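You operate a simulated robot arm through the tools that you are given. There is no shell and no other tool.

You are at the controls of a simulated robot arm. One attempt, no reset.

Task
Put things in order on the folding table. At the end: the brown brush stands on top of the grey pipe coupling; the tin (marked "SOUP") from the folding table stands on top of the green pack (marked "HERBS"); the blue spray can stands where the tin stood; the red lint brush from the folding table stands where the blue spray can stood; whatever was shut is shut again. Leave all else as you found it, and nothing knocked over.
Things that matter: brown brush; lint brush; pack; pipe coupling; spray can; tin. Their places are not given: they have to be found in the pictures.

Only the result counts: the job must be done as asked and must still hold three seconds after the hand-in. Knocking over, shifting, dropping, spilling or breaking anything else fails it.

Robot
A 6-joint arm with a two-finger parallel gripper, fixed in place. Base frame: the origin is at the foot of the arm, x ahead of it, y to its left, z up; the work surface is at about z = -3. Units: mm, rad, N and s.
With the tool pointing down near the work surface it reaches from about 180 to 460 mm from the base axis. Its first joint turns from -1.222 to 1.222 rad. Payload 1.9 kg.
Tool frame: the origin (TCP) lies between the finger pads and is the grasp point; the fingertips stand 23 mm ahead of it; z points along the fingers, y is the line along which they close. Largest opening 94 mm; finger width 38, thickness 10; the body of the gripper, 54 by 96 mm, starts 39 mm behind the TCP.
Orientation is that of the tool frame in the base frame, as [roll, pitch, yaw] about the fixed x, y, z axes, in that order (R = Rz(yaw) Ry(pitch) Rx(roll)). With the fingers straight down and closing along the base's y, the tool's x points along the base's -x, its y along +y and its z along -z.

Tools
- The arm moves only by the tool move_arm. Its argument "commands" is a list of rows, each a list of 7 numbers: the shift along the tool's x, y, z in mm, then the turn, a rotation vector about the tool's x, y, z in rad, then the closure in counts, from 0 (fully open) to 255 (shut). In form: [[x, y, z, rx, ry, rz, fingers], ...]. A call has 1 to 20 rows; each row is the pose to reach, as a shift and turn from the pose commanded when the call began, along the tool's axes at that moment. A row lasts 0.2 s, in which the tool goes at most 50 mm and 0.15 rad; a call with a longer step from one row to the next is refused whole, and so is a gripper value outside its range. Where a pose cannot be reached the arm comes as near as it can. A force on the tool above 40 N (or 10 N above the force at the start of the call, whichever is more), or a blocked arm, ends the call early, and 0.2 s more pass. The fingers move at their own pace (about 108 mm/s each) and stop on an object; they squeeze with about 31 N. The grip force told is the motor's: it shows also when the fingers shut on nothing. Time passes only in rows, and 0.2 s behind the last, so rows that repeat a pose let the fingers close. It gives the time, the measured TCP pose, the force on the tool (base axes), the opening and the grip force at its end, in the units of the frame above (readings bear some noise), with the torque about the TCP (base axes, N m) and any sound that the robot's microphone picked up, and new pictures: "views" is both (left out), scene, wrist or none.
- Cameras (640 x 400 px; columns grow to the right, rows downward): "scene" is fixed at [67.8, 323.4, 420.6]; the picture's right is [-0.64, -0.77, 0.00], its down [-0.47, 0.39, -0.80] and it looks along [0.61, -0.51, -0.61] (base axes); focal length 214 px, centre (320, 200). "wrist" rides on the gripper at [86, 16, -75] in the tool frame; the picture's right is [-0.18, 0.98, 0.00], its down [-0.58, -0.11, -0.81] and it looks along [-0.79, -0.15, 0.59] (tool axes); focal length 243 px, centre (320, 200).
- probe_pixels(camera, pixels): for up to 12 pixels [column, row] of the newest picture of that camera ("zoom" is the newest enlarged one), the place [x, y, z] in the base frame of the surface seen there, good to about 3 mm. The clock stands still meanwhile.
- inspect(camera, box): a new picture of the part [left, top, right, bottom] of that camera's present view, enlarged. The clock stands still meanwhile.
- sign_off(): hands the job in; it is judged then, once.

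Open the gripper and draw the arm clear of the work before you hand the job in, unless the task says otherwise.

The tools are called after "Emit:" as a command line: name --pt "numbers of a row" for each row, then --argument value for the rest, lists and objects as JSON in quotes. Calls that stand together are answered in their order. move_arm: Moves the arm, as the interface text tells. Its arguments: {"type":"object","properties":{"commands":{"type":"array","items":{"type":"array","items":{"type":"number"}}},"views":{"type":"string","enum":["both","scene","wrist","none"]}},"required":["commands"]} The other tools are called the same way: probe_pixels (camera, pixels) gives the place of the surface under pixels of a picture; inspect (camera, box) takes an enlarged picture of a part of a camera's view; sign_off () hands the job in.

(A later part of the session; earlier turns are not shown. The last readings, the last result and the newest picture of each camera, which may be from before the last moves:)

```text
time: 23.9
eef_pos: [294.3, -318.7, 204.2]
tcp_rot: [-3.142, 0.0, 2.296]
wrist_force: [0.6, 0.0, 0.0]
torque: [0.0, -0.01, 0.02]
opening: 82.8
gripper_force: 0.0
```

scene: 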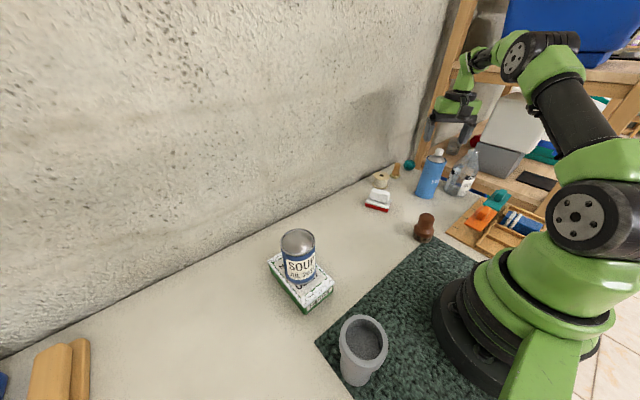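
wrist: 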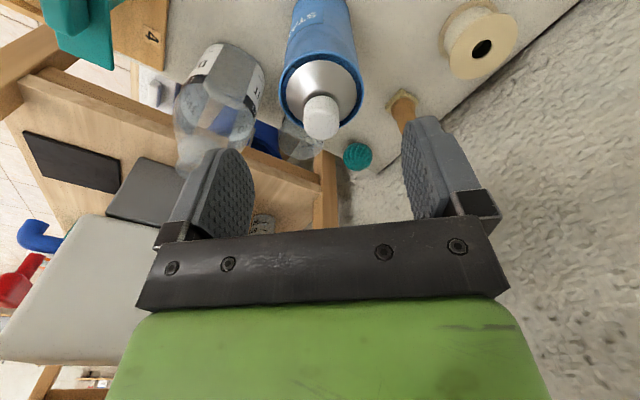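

The cap (322,118) lies right on the tool axis. I descend to z≈128 in steps.

Emit:
move_arm --pt "0 0 25 0 0 0 30" --pt "0 0 50 0 0 0 30" --pt "0 0 65 0 0 0 30" --pt "0 0 76 0 0 0 30" --pt "0 0 76 0 0 0 30"

```text
time: 25.1
eef_pos: [294.3, -318.9, 129.2]
tcp_rot: [-3.14, 0.001, 2.294]
wrist_force: [0.0, 0.1, -0.4]
torque: [0.02, -0.01, -0.02]
opening: 83.0
gripper_force: 0.2
```

scene: 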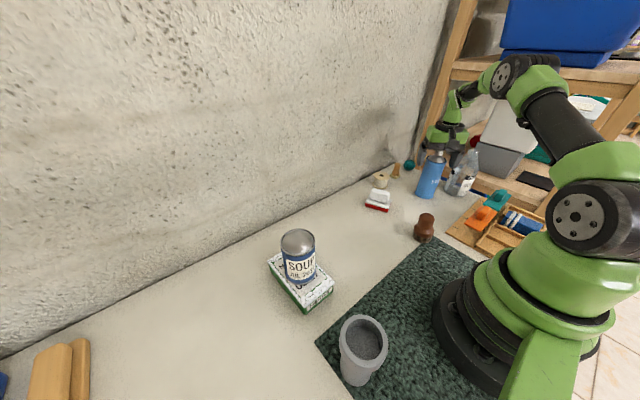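
wrist: 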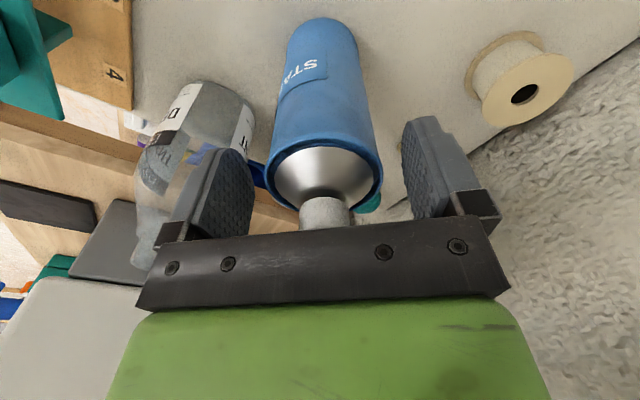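

No contact so far; the can is between the fingers. I close on it.

Emit:
move_arm --pt "0 0 0 0 0 0 80" --pt "0 0 0 0 0 0 255" --pt "0 0 0 0 0 0 255" --pt "0 0 0 0 0 0 255" --views "wrist"

```text
time: 26.1
eef_pos: [294.8, -318.9, 128.3]
tcp_rot: [3.141, 0.0, 2.295]
wrist_force: [0.2, -0.2, 0.4]
torque: [-0.04, -0.11, 0.01]
opening: 55.1
gripper_force: 30.7
```

wrist: 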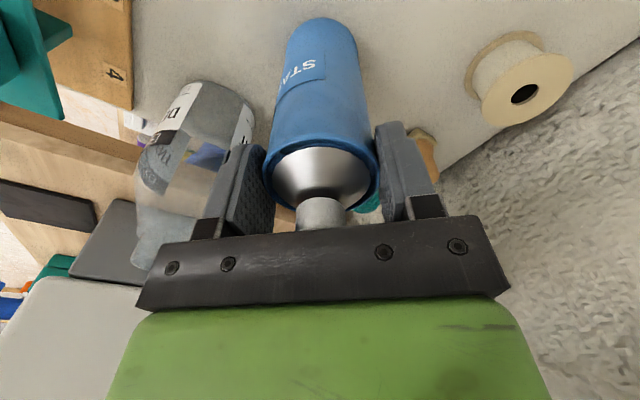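

The can is held (opening 55.1 mm, grip 30.7 N) at (294.5,−318.8). I lift it straight up, then draw it inward and up, away from the bottle.

Emit:
move_arm --pt "0 0 -12 0 0 0 255" --pt "0 0 -32 0 0 0 255" --pt "0 0 -56 0 0 0 255" --pt "25 0 -80 0 0 0 255" --pt "55 0 -105 0 0 0 255" --pt "85 0 -130 0 0 0 255" --pt "113 0 -156 0 0 0 255" --pt "113 0 -156 0 0 0 255"

```text
time: 27.9
eef_pos: [217.3, -233.0, 288.1]
tcp_rot: [-3.141, 0.001, 2.296]
wrist_force: [0.9, -1.4, -3.2]
torque: [0.01, 0.03, 0.01]
opening: 55.2
gripper_force: 31.3
```

scene: 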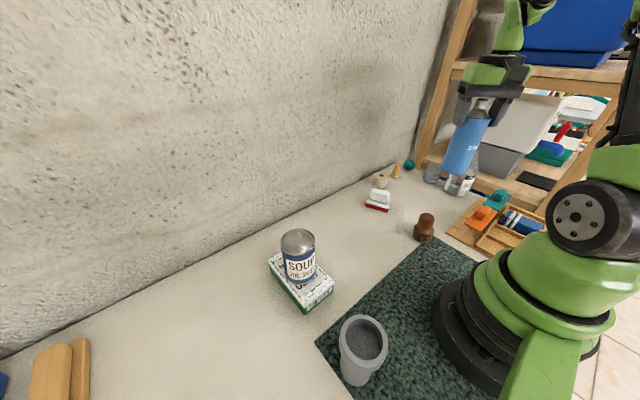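
wrist: 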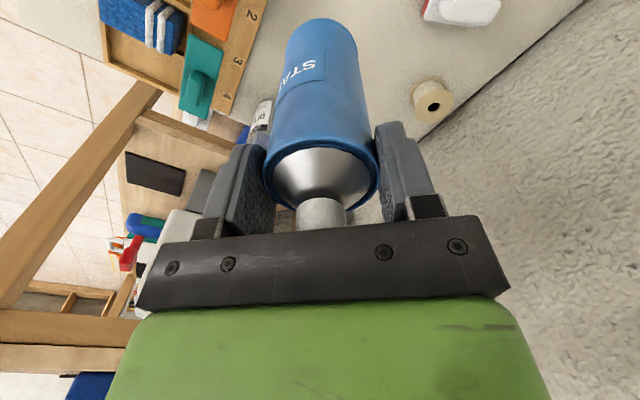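

The can hangs free at z≈287 (base about 155, above the tin stack at 141). I sweep it round in front of the base on an inner arc to above the tin's old place (215, 347).

Emit:
move_arm --pt "27.9 34.1 0 0 0 -0.116 255" --pt "55.8 68.2 0 0 0 -0.233 255" --pt "83.7 102.3 0 0 0 -0.349 255" --pt "111.6 136.4 0 0 0 -0.466 255" --pt "143.8 160.4 0 0 0 -0.582 255" --pt "175.9 184.5 0 0 0 -0.699 255" --pt "208.1 208.5 0 0 0 -0.815 255" --pt "239.4 218.4 0 0 0 -0.932 255" --pt "270.7 228.3 0 0 0 -1.048 255" --pt "302 238.2 0 0 0 -1.164 255" --pt "326.6 255.6 0 0 0 -1.281 255" --pt "351.3 273.1 0 0 0 -1.397 255" --pt "375.9 290.5 0 0 0 -1.514 255" --pt "395.9 321.7 0 0 0 -1.63 255" --pt "416 352.9 0 0 0 -1.747 255" --pt "436 384.1 0 0 0 -1.863 255" --pt "436 384.1 0 0 0 -1.863 255"

```text
time: 31.4
eef_pos: [218.1, 346.3, 282.4]
tcp_rot: [-3.141, -0.004, -2.122]
wrist_force: [0.2, 0.1, -2.6]
torque: [0.01, 0.01, -0.01]
opening: 55.4
gripper_force: 30.6
```

scene: 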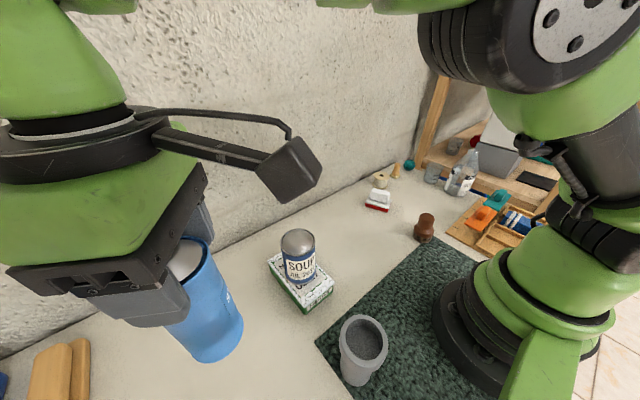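
wrist: 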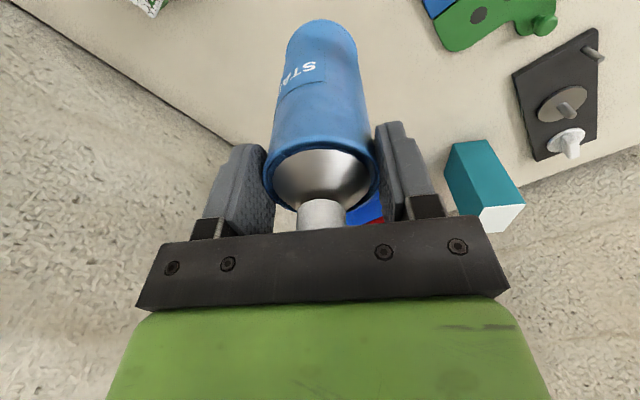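

The can is over the tin's old spot; reading (218,346,282). I descend most of the way to z≈150 and re-read the position.

Emit:
move_arm --pt "0 0 30 0 0 0 255" --pt "0 0 65 0 0 0 255" --pt "0 0 100 0 0 0 255" --pt "0 0 132 0 0 0 255" --pt "0 0 132 0 0 0 255" --pt "0 0 132 0 0 0 255"

```text
time: 32.9
eef_pos: [217.6, 349.7, 153.9]
tcp_rot: [-3.141, -0.003, -2.124]
wrist_force: [0.7, -0.8, -3.0]
torque: [0.0, 0.05, -0.01]
opening: 55.2
gripper_force: 31.0
```

scene: 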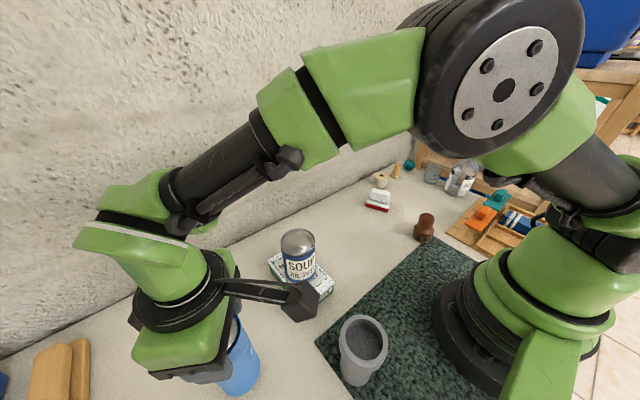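
wrist: 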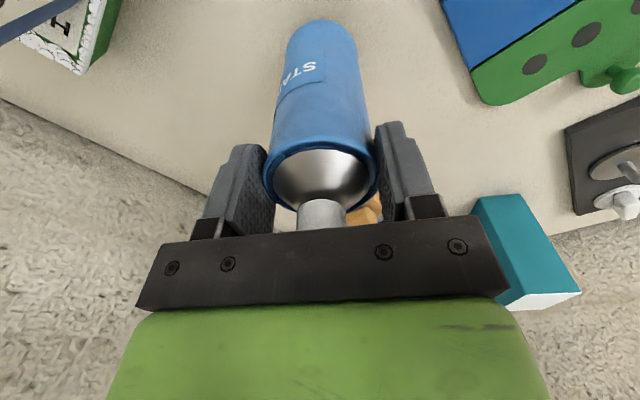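

Reading (217.6,349.7) versus the tin's (215,347.5): I correct by about 3 mm and descend to just above the table.

Emit:
move_arm --pt "3 1.1 5 0 0 0 255" --pt "3 1.1 14 0 0 0 255" --pt "3 1.1 21 0 0 0 255" --pt "3 1.1 21 0 0 0 255" --views "none"

```text
time: 33.9
eef_pos: [216.4, 346.5, 131.4]
tcp_rot: [-3.141, 0.001, -2.124]
wrist_force: [0.0, 0.7, -3.2]
torque: [-0.01, 0.04, -0.03]
opening: 55.5
gripper_force: 31.8
```

Close to the table now (z 131.4, gripped at ≈128.5). I lower in small steps to feel contact.

Emit:
move_arm --pt "0 0 1 0 0 0 255" --pt "0 0 2 0 0 0 255" --pt "0 0 2 0 0 0 255" --views "none"

```text
time: 34.6
eef_pos: [216.8, 346.5, 128.3]
tcp_rot: [-3.141, 0.0, -2.123]
wrist_force: [0.1, -0.2, -2.8]
torque: [0.0, 0.02, -0.01]
opening: 55.1
gripper_force: 31.6
```

No contact yet. Another 2 mm.

Emit:
move_arm --pt "0 0 1 0 0 0 255" --pt "0 0 2 0 0 0 255" --pt "0 0 2 0 0 0 255" --views "none"

```text
time: 35.5
eef_pos: [215.4, 347.3, 129.2]
tcp_rot: [3.141, 0.002, -2.124]
wrist_force: [1.8, -4.9, 13.5]
torque: [-0.37, -0.07, 0.05]
opening: 55.4
gripper_force: 31.1
```

Contact felt (13.5 N up). I ease up half a millimetre and open the fingers.

Emit:
move_arm --pt "0 0 -0.4 0 0 0 255" --pt "0 0 -0.4 0 0 0 255" --pt "0 0 -0.4 0 0 0 90" --pt "0 0 -0.4 0 0 0 20" --pt "0 0 -0.4 0 0 0 0" --pt "0 0 -0.4 0 0 0 0"

```text
time: 36.9
eef_pos: [214.3, 346.8, 128.1]
tcp_rot: [3.14, 0.0, -2.124]
wrist_force: [-0.7, 0.0, -1.0]
torque: [-0.02, -0.02, 0.03]
opening: 94.0
gripper_force: 0.1
```

scene: 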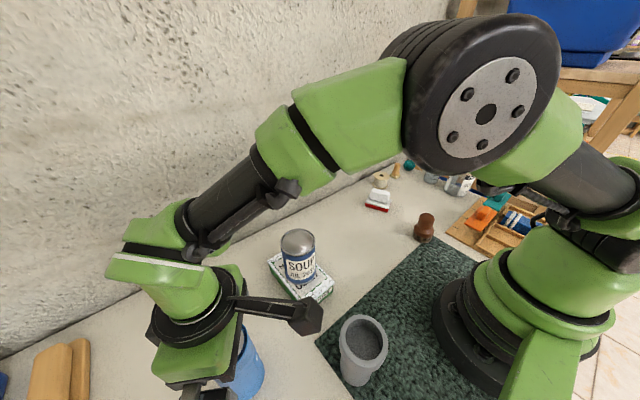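
wrist: 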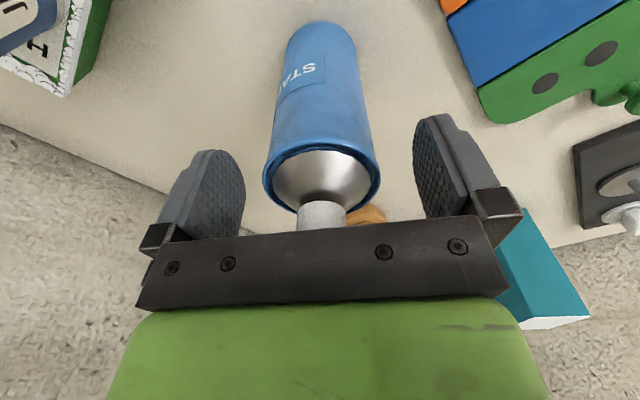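

The blue can stands on its own at the tin's old place. I rise clear and swing over to hover near the red lint brush.

Emit:
move_arm --pt "0 0 -30 0 0 0 0" --pt "0 0 -70 0 0 0 0" --pt "0 0 -110 0 0 0 0" --pt "0 0 -150 0 0 0 0" --pt "35.3 -25.5 -150 0 0 0.115 0" --pt "70.5 -50.9 -150 0 0 0.23 0" --pt "105.8 -76.4 -150 0 0 0.346 0" --pt "141 -101.9 -150 0 0 0.461 0" --pt "176.3 -127.3 -150 0 0 0.576 0" --pt "211.6 -152.8 -150 0 0 0.69 0" --pt "246.8 -178.2 -150 0 0 0.807 0" --pt "282.1 -203.7 -150 0 0 0.922 0" --pt "296.6 -242.1 -140 0 0 1.037 0" --pt "311.1 -280.4 -130 0 0 1.152 0" --pt "325.6 -318.8 -120 0 0 1.268 0" --pt "340.1 -357.1 -110 0 0 1.383 0" --pt "340.1 -357.1 -110 0 0 1.383 0"

```text
time: 40.5
eef_pos: [341.5, -131.3, 238.5]
tcp_rot: [-3.14, 0.001, 2.775]
wrist_force: [-0.4, -0.6, 0.8]
torque: [0.0, -0.01, -0.02]
opening: 94.0
gripper_force: 0.1
```

scene: 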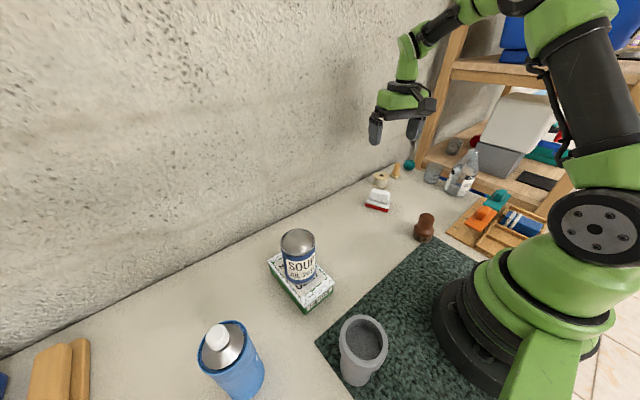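
wrist: 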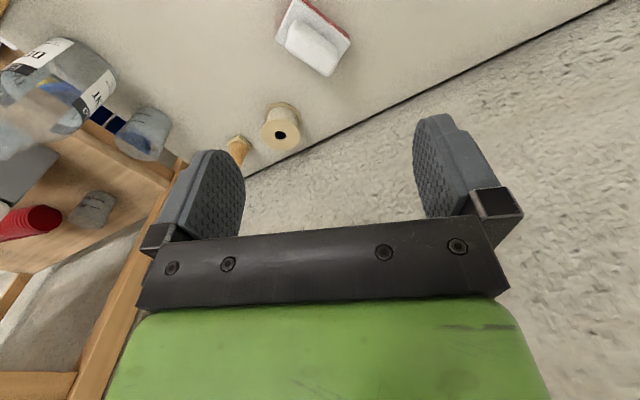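

A translucent cup at (433,173) that was hidden behind the can is now visible. I inspect the can's old place, the cup and the lint brush.

Emit:
inspect --camera "scene" --box '[356, 140, 484, 220]'

Emit:
inspect --camera "wrist" --box '[80, 0, 400, 200]'

Emit:
probe_pixels --camera "scene" --pixels '[[433, 173], [432, 182], [432, 165], [426, 175], [440, 175], [424, 190], [458, 185], [450, 190], [409, 167], [395, 172]]'

Emit:
probe_pixels --camera "wrist" --pixels '[[311, 45], [290, 35], [328, 60], [325, 70], [300, 10], [347, 38], [277, 38], [320, 25], [335, 45], [345, 45], [300, 3], [311, 30]]'

```text
5.00 times, centred on (420, 180) of scene
```

zoom: 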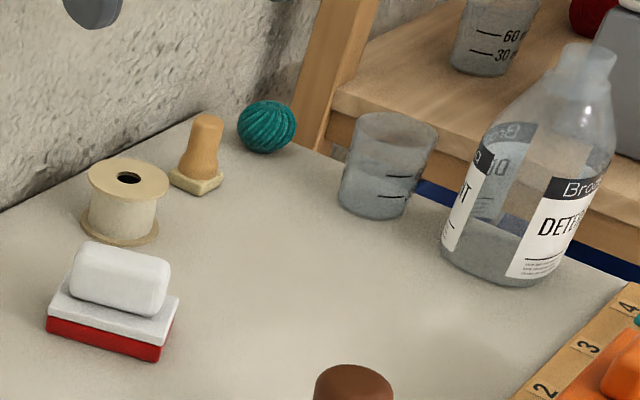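

```text
2.00 times, centred on (240, 100) of wrist
```

zoom: 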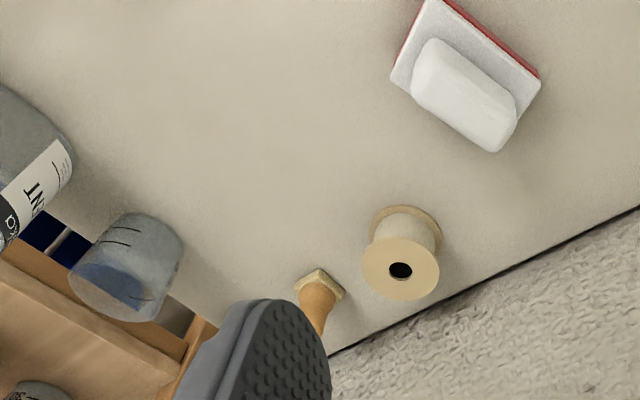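

```text
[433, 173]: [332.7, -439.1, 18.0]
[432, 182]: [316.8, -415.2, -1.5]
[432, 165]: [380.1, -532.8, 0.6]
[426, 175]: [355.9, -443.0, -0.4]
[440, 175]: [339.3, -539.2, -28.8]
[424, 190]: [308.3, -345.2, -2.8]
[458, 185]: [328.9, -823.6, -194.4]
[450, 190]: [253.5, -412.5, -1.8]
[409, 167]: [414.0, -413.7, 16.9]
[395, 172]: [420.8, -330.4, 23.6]
```

```text
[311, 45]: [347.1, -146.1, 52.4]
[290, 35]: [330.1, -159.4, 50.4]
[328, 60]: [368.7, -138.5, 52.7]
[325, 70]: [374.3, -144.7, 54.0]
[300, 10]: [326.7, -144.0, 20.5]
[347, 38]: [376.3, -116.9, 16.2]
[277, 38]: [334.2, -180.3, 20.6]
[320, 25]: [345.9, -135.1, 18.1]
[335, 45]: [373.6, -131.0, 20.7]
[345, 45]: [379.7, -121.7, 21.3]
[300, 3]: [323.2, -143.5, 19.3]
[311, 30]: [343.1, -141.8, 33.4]
```

The brush's plate is about 65×40 mm at z≈20 with a white handle up to z≈53; the spool next to it matters for finger clearance. I probe the spool and brush corners in a scene zoom.

Emit:
inspect --camera "scene" --box '[356, 160, 420, 220]'

Emit:
probe_pixels --camera "wrist" --pixels '[[280, 137], [263, 130], [298, 130], [280, 104], [265, 110], [300, 110], [293, 30], [285, 45], [330, 75], [337, 60], [238, 140], [310, 62]]'

```text
6.67 times, centred on (388, 190) of scene
```

zoom: 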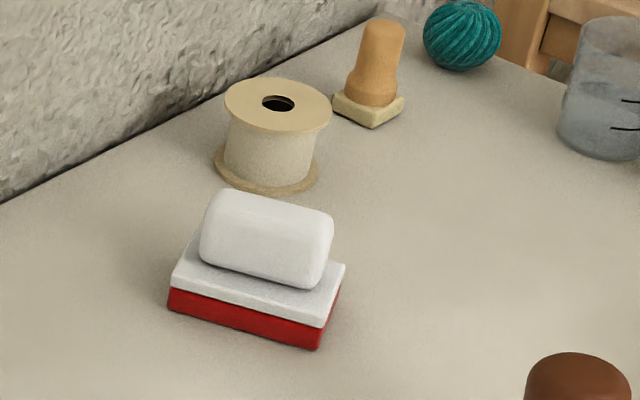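

```text
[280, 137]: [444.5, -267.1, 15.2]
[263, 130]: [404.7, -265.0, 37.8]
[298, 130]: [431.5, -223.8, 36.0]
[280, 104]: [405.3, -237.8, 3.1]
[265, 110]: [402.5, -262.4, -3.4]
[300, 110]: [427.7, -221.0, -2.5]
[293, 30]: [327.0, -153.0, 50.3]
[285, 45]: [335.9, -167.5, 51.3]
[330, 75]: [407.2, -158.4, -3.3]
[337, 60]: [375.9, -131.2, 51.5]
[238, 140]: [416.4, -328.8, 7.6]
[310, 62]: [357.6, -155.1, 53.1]
```

The spool is ~110 mm away, so there is room. I probe the brush's plate and handle edges in this zoom to fix its angle.

Emit:
probe_pixels --camera "zoom" --pixels '[[174, 284], [320, 322], [341, 268], [172, 306], [316, 344], [205, 240], [300, 275], [330, 225], [220, 196], [265, 235], [200, 222], [265, 200]]'

```text
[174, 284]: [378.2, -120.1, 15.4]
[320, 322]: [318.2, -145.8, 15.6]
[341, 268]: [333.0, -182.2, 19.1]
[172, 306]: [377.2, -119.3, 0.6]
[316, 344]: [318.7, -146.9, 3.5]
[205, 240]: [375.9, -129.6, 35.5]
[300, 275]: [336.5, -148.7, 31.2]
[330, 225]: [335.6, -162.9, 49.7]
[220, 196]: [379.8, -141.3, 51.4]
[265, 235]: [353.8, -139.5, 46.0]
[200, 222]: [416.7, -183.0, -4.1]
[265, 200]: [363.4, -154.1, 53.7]
```

Plate corners (378,−120), (318,−146), (333,−182) give centre (354.6,−150) and long axis at 22.8°, so I need yaw ≈ −2.744 to close across the handle. I turn, centre and come down to z≈120.

Emit:
move_arm --pt "-3.2 -2.1 20 0 0 -0.127 60" --pt "-6.3 -4.3 40 0 0 -0.255 60" --pt "-9.5 -6.4 60 0 0 -0.382 60" --pt "-12.6 -8.5 80 0 0 -0.509 60" --pt "-15.8 -10.7 100 0 0 -0.637 60" --pt "-18.9 -12.8 118 0 0 -0.764 60" --pt "-18.9 -12.8 118 0 0 -0.764 60"

```text
time: 42.0
eef_pos: [354.3, -150.9, 120.8]
tcp_rot: [-3.141, 0.001, -2.743]
wrist_force: [0.4, 0.9, 0.6]
torque: [0.01, -0.01, 0.0]
opening: 71.8
gripper_force: 0.0
```

scene: 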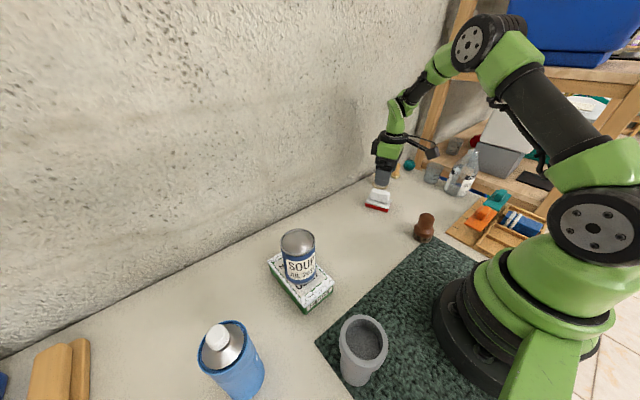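
wrist: 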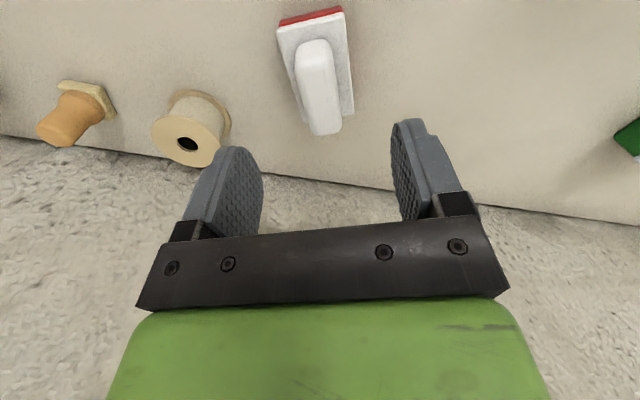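

The brush lies between the fingers in the wrist view, handle from (315,42) to (324,130). I zoom to check its alignment with the fingers.

Emit:
inspect --camera "wrist" --box '[220, 0, 420, 150]'

Emit:
probe_pixels --camera "wrist" --pixels '[[279, 30], [342, 14], [352, 113], [299, 100], [299, 50], [328, 45], [340, 122], [308, 125], [315, 60], [322, 110], [280, 35], [346, 60]]'

```text
2.67 times, centred on (320, 75) of wrist
```

zoom: 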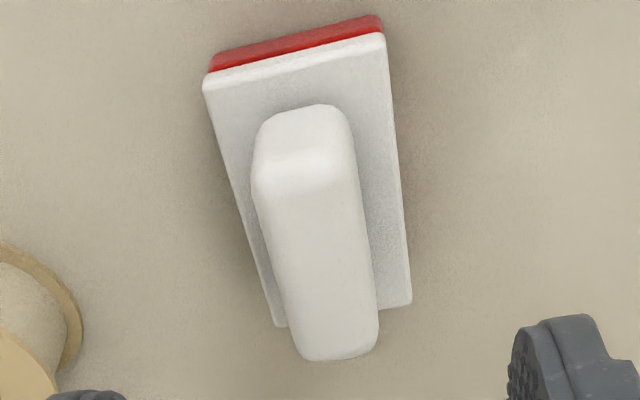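

```text
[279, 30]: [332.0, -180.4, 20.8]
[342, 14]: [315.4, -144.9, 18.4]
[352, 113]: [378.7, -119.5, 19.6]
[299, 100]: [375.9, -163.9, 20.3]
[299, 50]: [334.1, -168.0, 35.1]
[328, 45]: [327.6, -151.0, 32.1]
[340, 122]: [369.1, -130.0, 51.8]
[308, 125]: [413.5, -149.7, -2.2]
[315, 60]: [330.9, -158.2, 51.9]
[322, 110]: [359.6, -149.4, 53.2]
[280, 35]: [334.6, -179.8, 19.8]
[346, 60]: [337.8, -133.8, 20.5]
```

Plate corners agree (centre ≈(355,−150), angle ≈22–23°), matching the tool. I descend so the fingertips stop just above the plate (TCP z≈47).

Emit:
move_arm --pt "0 0 25 0 0 0 60" --pt "0 0 50 0 0 0 60" --pt "0 0 65 0 0 0 60" --pt "0 0 72 0 0 0 60" --pt "0 0 72 0 0 0 60"

```text
time: 43.2
eef_pos: [353.9, -148.3, 48.6]
tcp_rot: [-3.14, -0.001, -2.742]
wrist_force: [-0.2, 0.0, 0.4]
torque: [0.01, -0.04, -0.02]
opening: 72.0
gripper_force: 0.0
```

scene: 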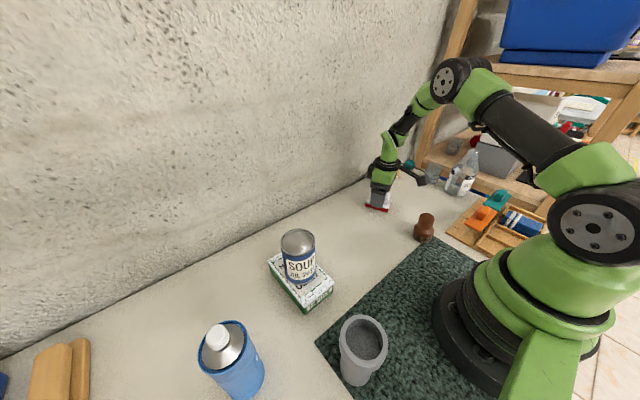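
wrist: 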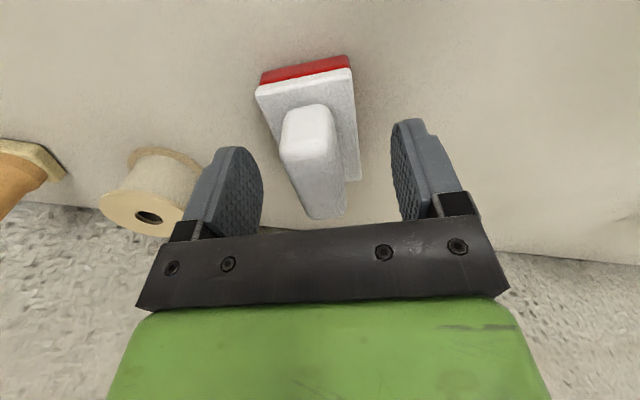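

The handle stands between the fingers, just ahead of centre. I close on it.

Emit:
move_arm --pt "0 0 0 0 0 0 120" --pt "0 0 0 0 0 0 200" --pt "0 0 0 0 0 0 255" --pt "0 0 0 0 0 0 255"

Emit:
inspect --camera "scene" --box '[330, 140, 458, 220]'

```text
time: 44.2
eef_pos: [354.9, -148.2, 47.9]
tcp_rot: [-3.141, 0.0, -2.745]
wrist_force: [-0.2, 0.2, 1.0]
torque: [0.06, -0.04, 0.01]
opening: 23.6
gripper_force: 30.6
```

scene: 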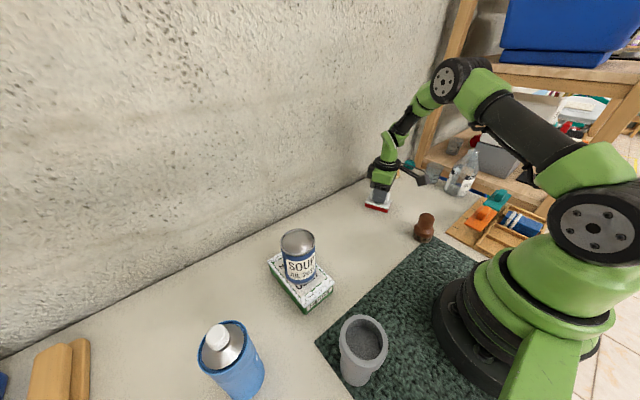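
wrist: 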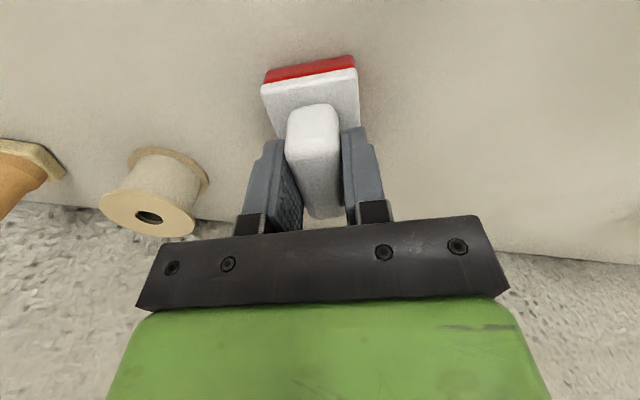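

```text
5.00 times, centred on (394, 180) of scene
```

zoom: 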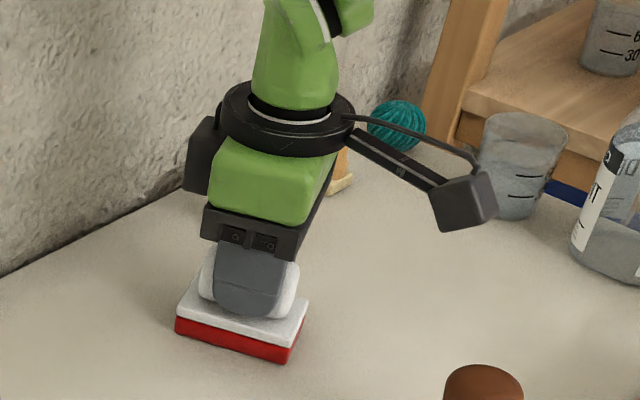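

The handle is firmly held (opening 23.6 mm). I lift it and carry it to above the can's old place (294.5,−318.8), turning with the arm.

Emit:
move_arm --pt "0 0 -12 0 0 0 255" --pt "0 0 -40 0 0 0 255" --pt "0 0 -72 0 0 0 255" --pt "23.8 -26.9 -72 0 0 0.085 255" --pt "47.5 -53.7 -72 0 0 0.17 255" --pt "71.3 -80.6 -72 0 0 0.256 255" --pt "95 -107.4 -72 0 0 0.341 255" --pt "118.8 -134.3 -72 0 0 0.426 255" --pt "118.8 -134.3 -72 0 0 0.426 255" --pt "118.8 -134.3 -72 0 0 0.426 255"

```text
time: 46.5
eef_pos: [297.4, -319.3, 119.5]
tcp_rot: [3.141, -0.001, 3.113]
wrist_force: [-0.1, -0.4, -0.9]
torque: [-0.01, -0.02, 0.03]
opening: 23.7
gripper_force: 30.9
```

scene: 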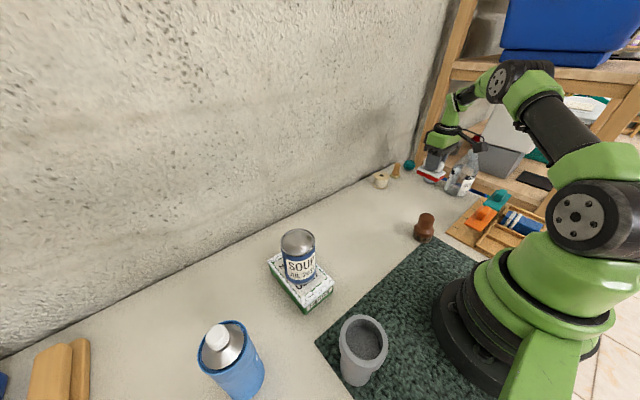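
wrist: 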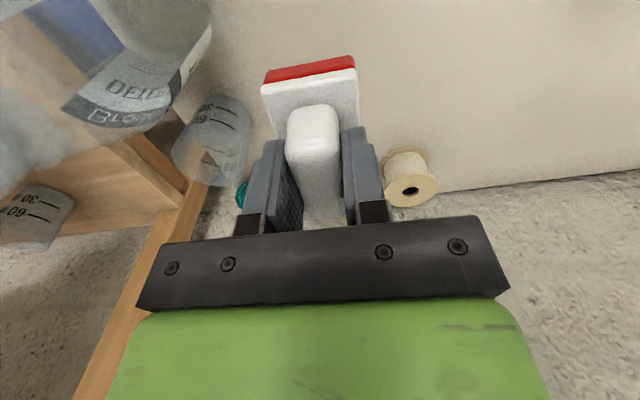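

The brush hangs over the target with the bottle and cup well aside (upper left). I lower it to just above the table.

Emit:
move_arm --pt "0 0 25 0 0 0 255" --pt "0 0 50 0 0 0 255" --pt "0 0 64 0 0 0 255" --pt "0 0 68 0 0 0 255" --pt "0 0 68 0 0 0 255"

```text
time: 47.6
eef_pos: [295.8, -319.5, 53.1]
tcp_rot: [3.141, 0.001, 3.114]
wrist_force: [-0.9, 0.6, -0.7]
torque: [-0.02, 0.02, 0.0]
opening: 23.4
gripper_force: 31.1
```

scene: 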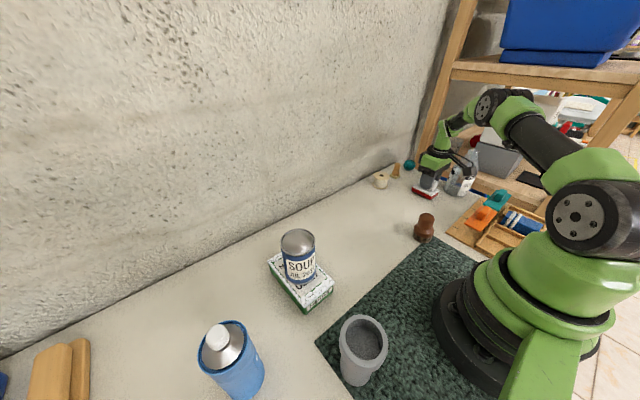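
wrist: 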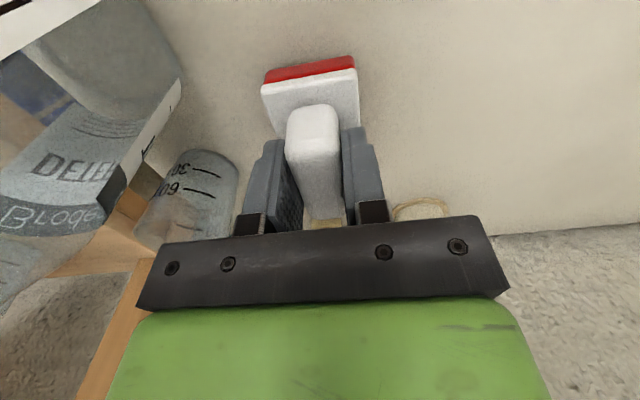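

No contact yet at z≈53 (grip height was ≈48). I lower in small steps.

Emit:
move_arm --pt "0 0 1.5 0 0 0 255" --pt "0 0 3 0 0 0 255" --pt "0 0 3 0 0 0 255" --views "none"

Emit:
move_arm --pt "0 0 0.7 0 0 0 255" --pt "0 0 1.4 0 0 0 255" --pt "0 0 1.4 0 0 0 255" --views "none"

```text
time: 48.5
eef_pos: [294.8, -319.3, 49.8]
tcp_rot: [3.142, 0.0, 3.114]
wrist_force: [-0.4, 0.6, -0.3]
torque: [0.0, 0.02, 0.02]
opening: 23.3
gripper_force: 31.0
```

```text
time: 49.2
eef_pos: [295.1, -319.9, 48.8]
tcp_rot: [3.141, -0.001, 3.113]
wrist_force: [0.3, 0.3, -1.0]
torque: [-0.01, 0.01, -0.02]
opening: 23.5
gripper_force: 31.4
```

Still hanging free. One more careful step down.

Emit:
move_arm --pt "0 0 0.6 0 0 0 255" --pt "0 0 1.2 0 0 0 255" --pt "0 0 1.2 0 0 0 255" --views "none"

```text
time: 50.0
eef_pos: [295.5, -320.1, 49.1]
tcp_rot: [3.142, 0.002, 3.113]
wrist_force: [-0.2, 5.6, 16.3]
torque: [0.23, 0.36, -0.12]
opening: 23.3
gripper_force: 31.1
```

Contact (16 N up). I relieve it slightly and open the fingers to about 60 mm.

Emit:
move_arm --pt "0 0 0.6 0 0 0 255" --pt "0 0 0.6 0 0 0 255" --pt "0 0 0.6 0 0 0 170" --pt "0 0 0.6 0 0 0 110" --pt "0 0 0.6 0 0 0 90" --pt "0 0 0.6 0 0 0 90"

```text
time: 51.5
eef_pos: [294.3, -318.4, 47.9]
tcp_rot: [-3.141, 0.001, 3.114]
wrist_force: [-0.2, -0.1, 0.6]
torque: [0.01, 0.01, 0.0]
opening: 60.7
gripper_force: 0.0
```

scene: 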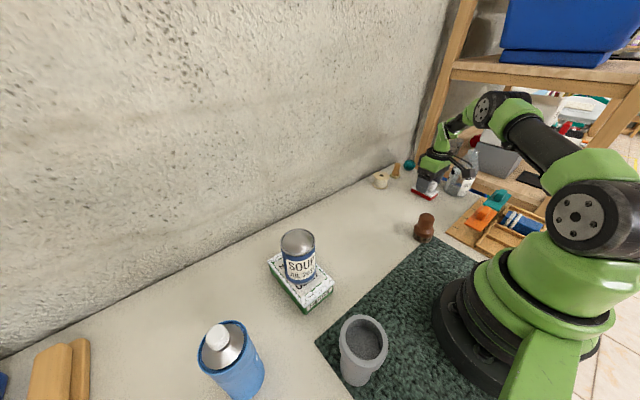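
wrist: 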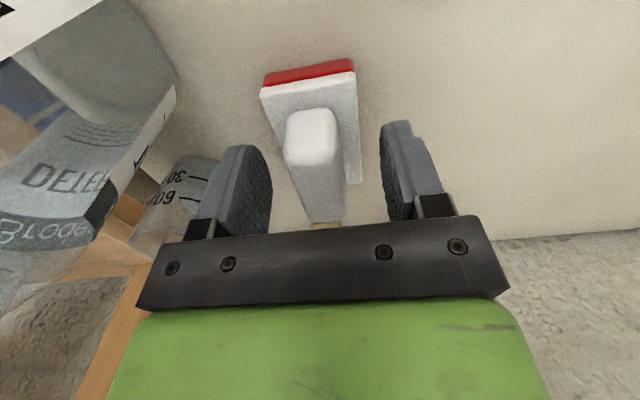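

The lint brush stands free at the can's old place. I rise straight up, then draw inward.

Emit:
move_arm --pt "0 0 -25 0 0 0 90" --pt "0 0 -55 0 0 0 90" --pt "0 0 -90 0 0 0 90" --pt "0 0 -110 0 0 0 90" --pt "0 0 -110 0 0 0 90"

Emit:
inspect --camera "scene" --box '[356, 140, 484, 220]'

```text
time: 52.6
eef_pos: [297.4, -320.4, 157.5]
tcp_rot: [-3.141, 0.001, 3.113]
wrist_force: [-0.3, -0.3, 0.5]
torque: [-0.01, 0.0, 0.01]
opening: 60.6
gripper_force: 0.1
```

scene: 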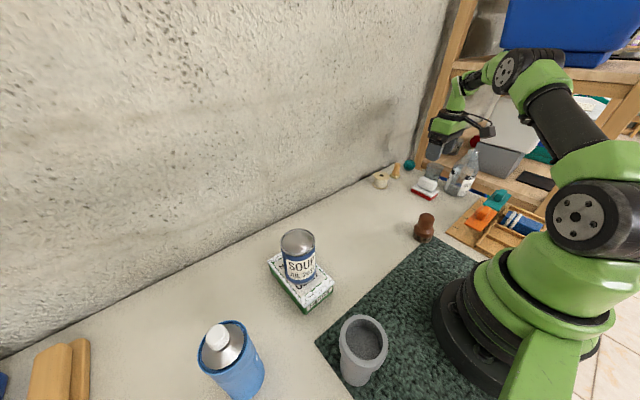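
wrist: 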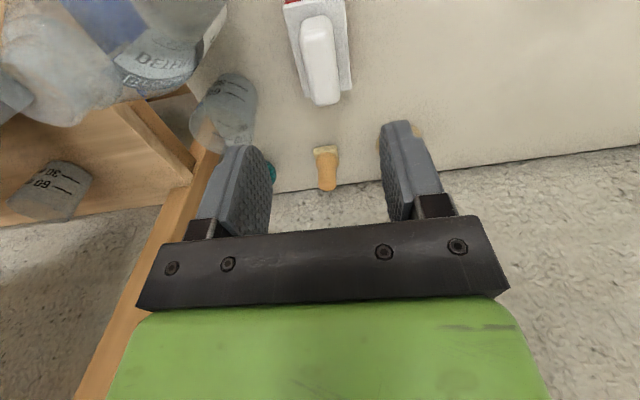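

```text
5.00 times, centred on (420, 180) of scene
```

zoom: 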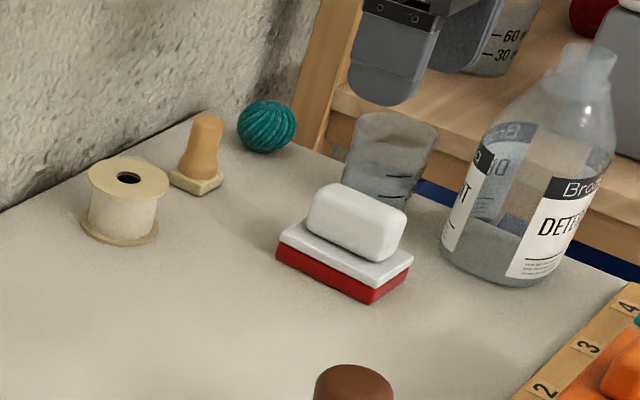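

The lint brush stands upright where the can was. I probe its plate corners to confirm the centre, and the brown brush too.

Emit:
probe_pixels --camera "zoom" --pixels '[[282, 240], [370, 286], [410, 260], [278, 256], [372, 302], [355, 200], [350, 245]]'

Emit:
probe_pixels --camera "scene" --pixels '[[426, 216], [419, 218], [433, 218], [425, 225], [415, 232], [432, 233], [423, 241], [418, 238], [430, 240], [425, 233]]'

Emit:
inspect --camera "scene" --box '[392, 200, 456, 250]'

```text
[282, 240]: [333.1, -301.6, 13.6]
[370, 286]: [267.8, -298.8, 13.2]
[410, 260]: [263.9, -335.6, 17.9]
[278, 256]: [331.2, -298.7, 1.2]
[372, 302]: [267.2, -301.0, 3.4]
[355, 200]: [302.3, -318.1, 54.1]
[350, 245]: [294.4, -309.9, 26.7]
```

```text
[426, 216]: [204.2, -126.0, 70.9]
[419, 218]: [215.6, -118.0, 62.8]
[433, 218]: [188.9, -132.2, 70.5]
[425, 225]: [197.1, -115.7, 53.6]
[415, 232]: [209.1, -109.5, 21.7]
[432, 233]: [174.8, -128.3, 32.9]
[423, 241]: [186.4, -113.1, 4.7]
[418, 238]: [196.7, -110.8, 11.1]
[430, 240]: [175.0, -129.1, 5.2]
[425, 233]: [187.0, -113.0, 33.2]
```

```text
8.00 times, centred on (424, 225) of scene
```

zoom: 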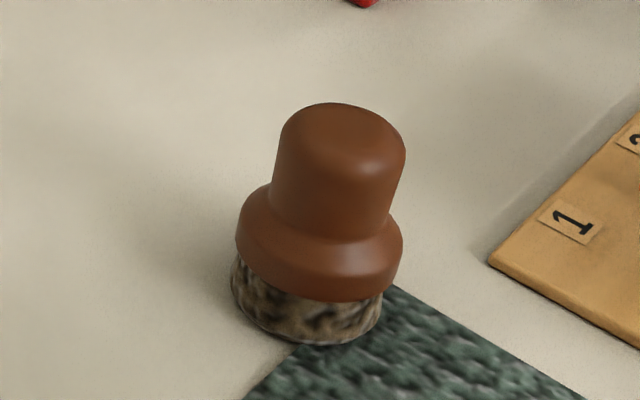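

The lint brush is centred near (297,−318), good. Next the brown brush: I fly over it for a close view from the wrist camera.

Emit:
move_arm --pt "0 0 -30 0 0 0 60" --pt "21 38 -38 0 0 0.109 0" --pt "42 76 -46 0 0 0.218 0" --pt "63 115 -54 0 0 0.327 0" --pt "84 153 -60 0 0 0.436 0" --pt "105.5 191 -65 0 0 0.545 0" --pt "105.5 191 -65 0 0 0.545 0" --pt "105.5 191 -65 0 0 0.545 0"

```text
time: 54.5
eef_pos: [194.7, -125.3, 219.8]
tcp_rot: [-3.141, 0.002, 2.569]
wrist_force: [0.5, 0.1, -0.6]
torque: [0.03, 0.01, -0.02]
opening: 93.9
gripper_force: 0.0
```

scene: 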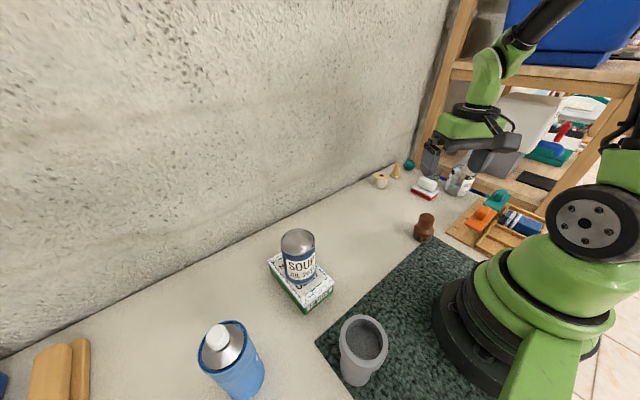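
wrist: 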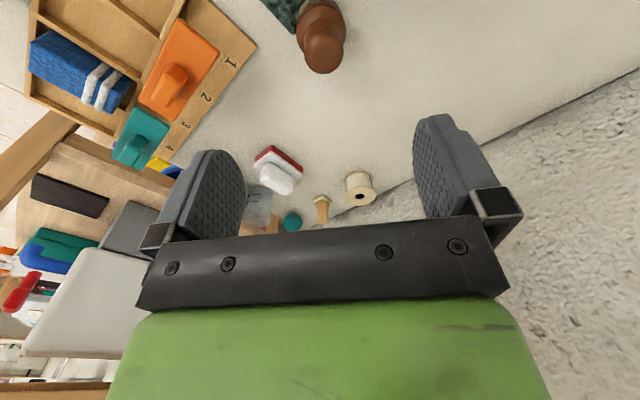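

The brown brush shows at (322,40) in the wrist view. I zoom and probe it to fix its centre.

Emit:
inspect --camera "wrist" --box '[256, 0, 384, 80]'

Emit:
probe_pixels --camera "wrist" --pixels '[[323, 50], [305, 50], [340, 50], [323, 70], [323, 35], [300, 25], [344, 25], [298, 12], [345, 12], [320, 20], [200, 60], [240, 50]]'

```text
5.00 times, centred on (320, 40) of wrist
```

zoom: 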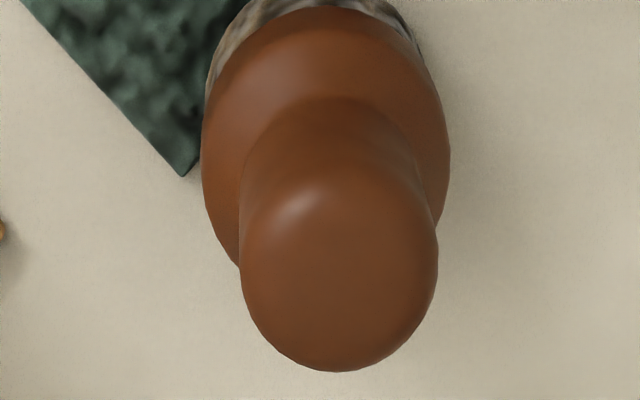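

```text
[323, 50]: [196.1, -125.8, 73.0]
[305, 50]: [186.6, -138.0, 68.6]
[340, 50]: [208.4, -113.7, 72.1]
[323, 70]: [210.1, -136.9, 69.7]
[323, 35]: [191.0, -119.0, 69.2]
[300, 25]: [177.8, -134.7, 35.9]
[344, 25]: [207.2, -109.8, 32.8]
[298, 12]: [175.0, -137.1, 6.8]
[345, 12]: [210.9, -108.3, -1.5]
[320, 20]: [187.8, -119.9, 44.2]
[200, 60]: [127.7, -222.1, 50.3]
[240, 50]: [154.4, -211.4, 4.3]
```

The knob's silhouette gives the brush centre near (199,−127), knob about 35 mm wide with top at z≈73. I move over it and come down partway.

Emit:
move_arm --pt "-2.5 0.6 30 0 0 0 40" --pt "-5 1.3 65 0 0 0 40" --pt "-5 1.3 95 0 0 0 40" --pt "-5 1.3 95 0 0 0 40"

Emit:
inspect --camera "wrist" --box '[240, 30, 400, 130]'

```text
time: 55.5
eef_pos: [198.3, -128.1, 127.0]
tcp_rot: [3.14, -0.001, 2.566]
wrist_force: [0.7, 0.1, -0.8]
torque: [0.0, 0.01, -0.02]
opening: 78.9
gripper_force: 0.0
```

scene: 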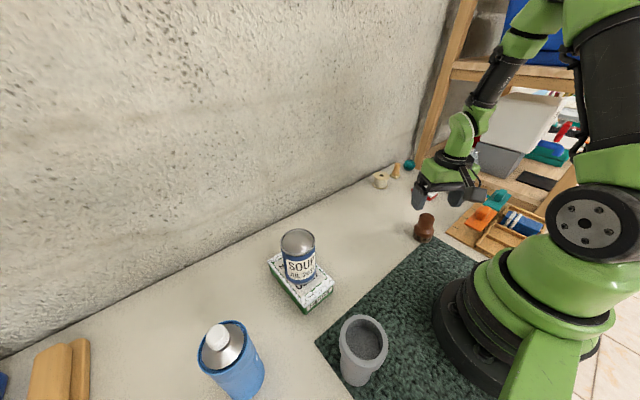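
wrist: 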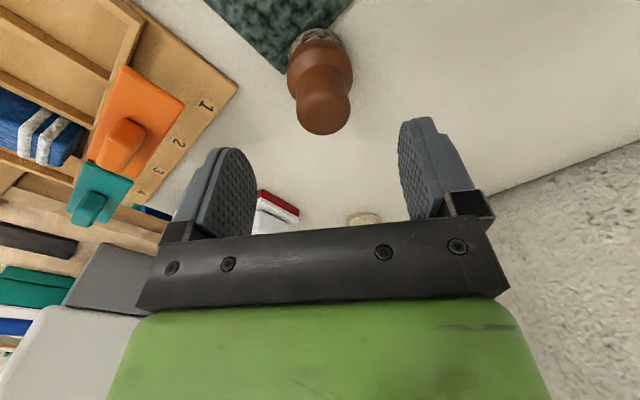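

```text
4.00 times, centred on (320, 80) of wrist
```

zoom: 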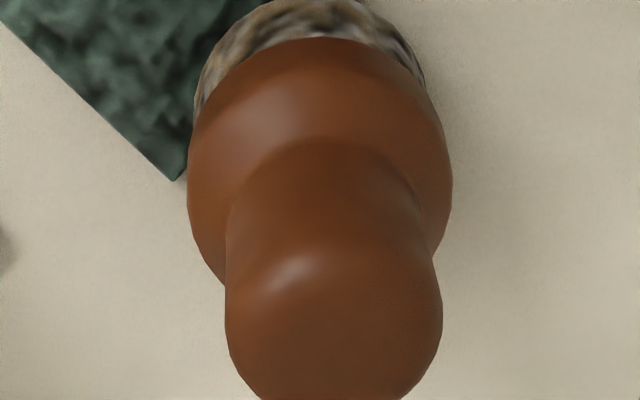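

The centre is about 4 mm further out and 1 mm sideways. I correct and descend to TCP z≈68 so the tips stay above the collar.

Emit:
move_arm --pt "-2 0.4 15 0 0 0 40" --pt "-4 0.7 35 0 0 0 40" --pt "-4 0.7 50 0 0 0 40" --pt "-4 0.7 58 0 0 0 40" --pt "-4 0.7 58 0 0 0 40"

Emit:
inspect --camera "scene" --box '[384, 180, 480, 250]'

```text
time: 56.6
eef_pos: [205.6, -130.2, 68.9]
tcp_rot: [3.141, -0.001, 2.569]
wrist_force: [0.1, 0.1, -0.1]
torque: [0.0, 0.03, -0.05]
opening: 79.3
gripper_force: 0.0
```

scene: 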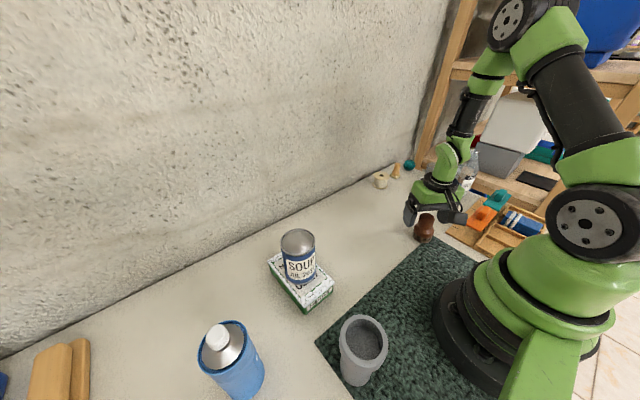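
wrist: 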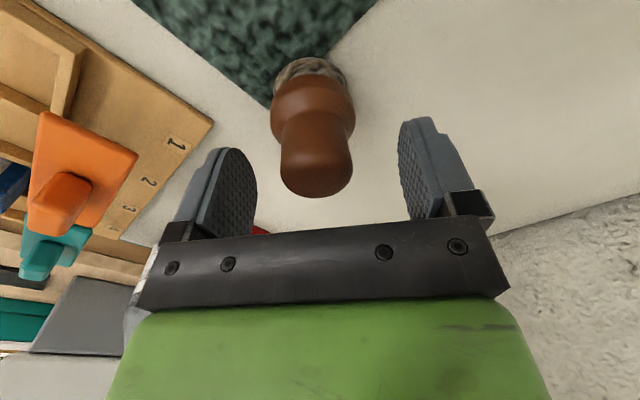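

```text
5.71 times, centred on (432, 215) of scene
```

zoom: 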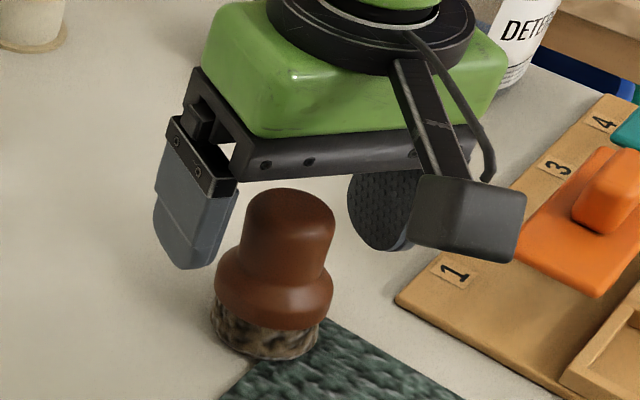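

The tips are above the collar and the knob lies between them, about 2 mm toward the left finger. I shift 1.8 mm sideways and close gently.

Emit:
move_arm --pt "0 -1.8 0 0 0 0 40" --pt "0 -1.8 0 0 0 0 100" --pt "0 -1.8 0 0 0 0 160" --pt "0 -1.8 0 0 0 0 255" --pt "0 -1.8 0 0 0 0 255" --pt "0 -1.8 0 0 0 0 255"

Emit:
inspect --camera "scene" --box '[384, 180, 480, 250]'

```text
time: 58.0
eef_pos: [203.2, -131.0, 69.8]
tcp_rot: [-3.14, -0.002, 2.569]
wrist_force: [-0.3, -1.0, 5.4]
torque: [-0.15, 0.14, 0.04]
opening: 32.6
gripper_force: 31.1
```

scene: 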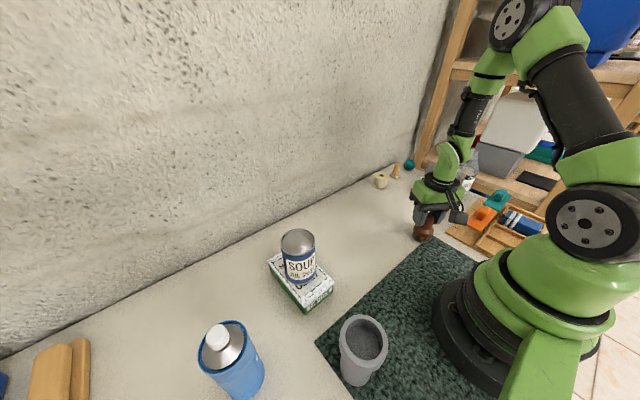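
wrist: 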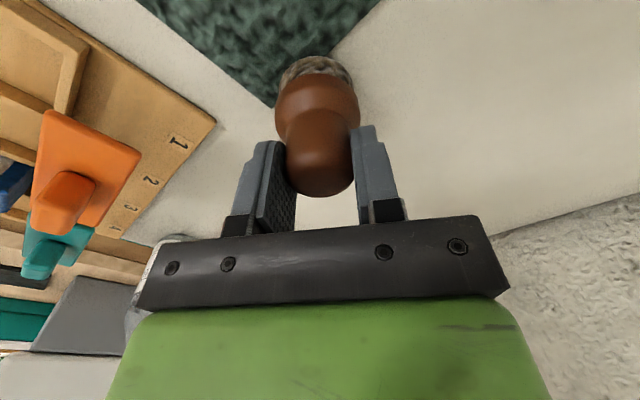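

```text
5.71 times, centred on (432, 215) of scene
```

zoom: 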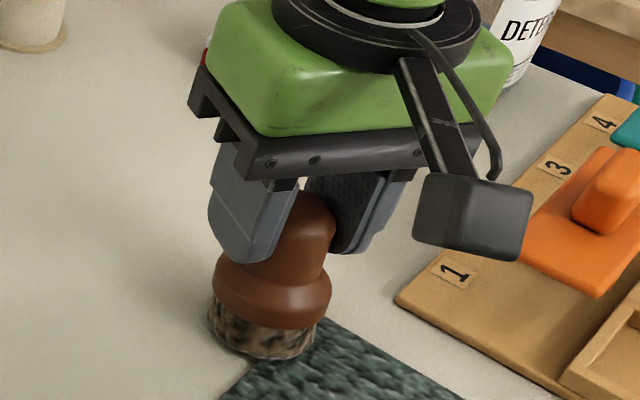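

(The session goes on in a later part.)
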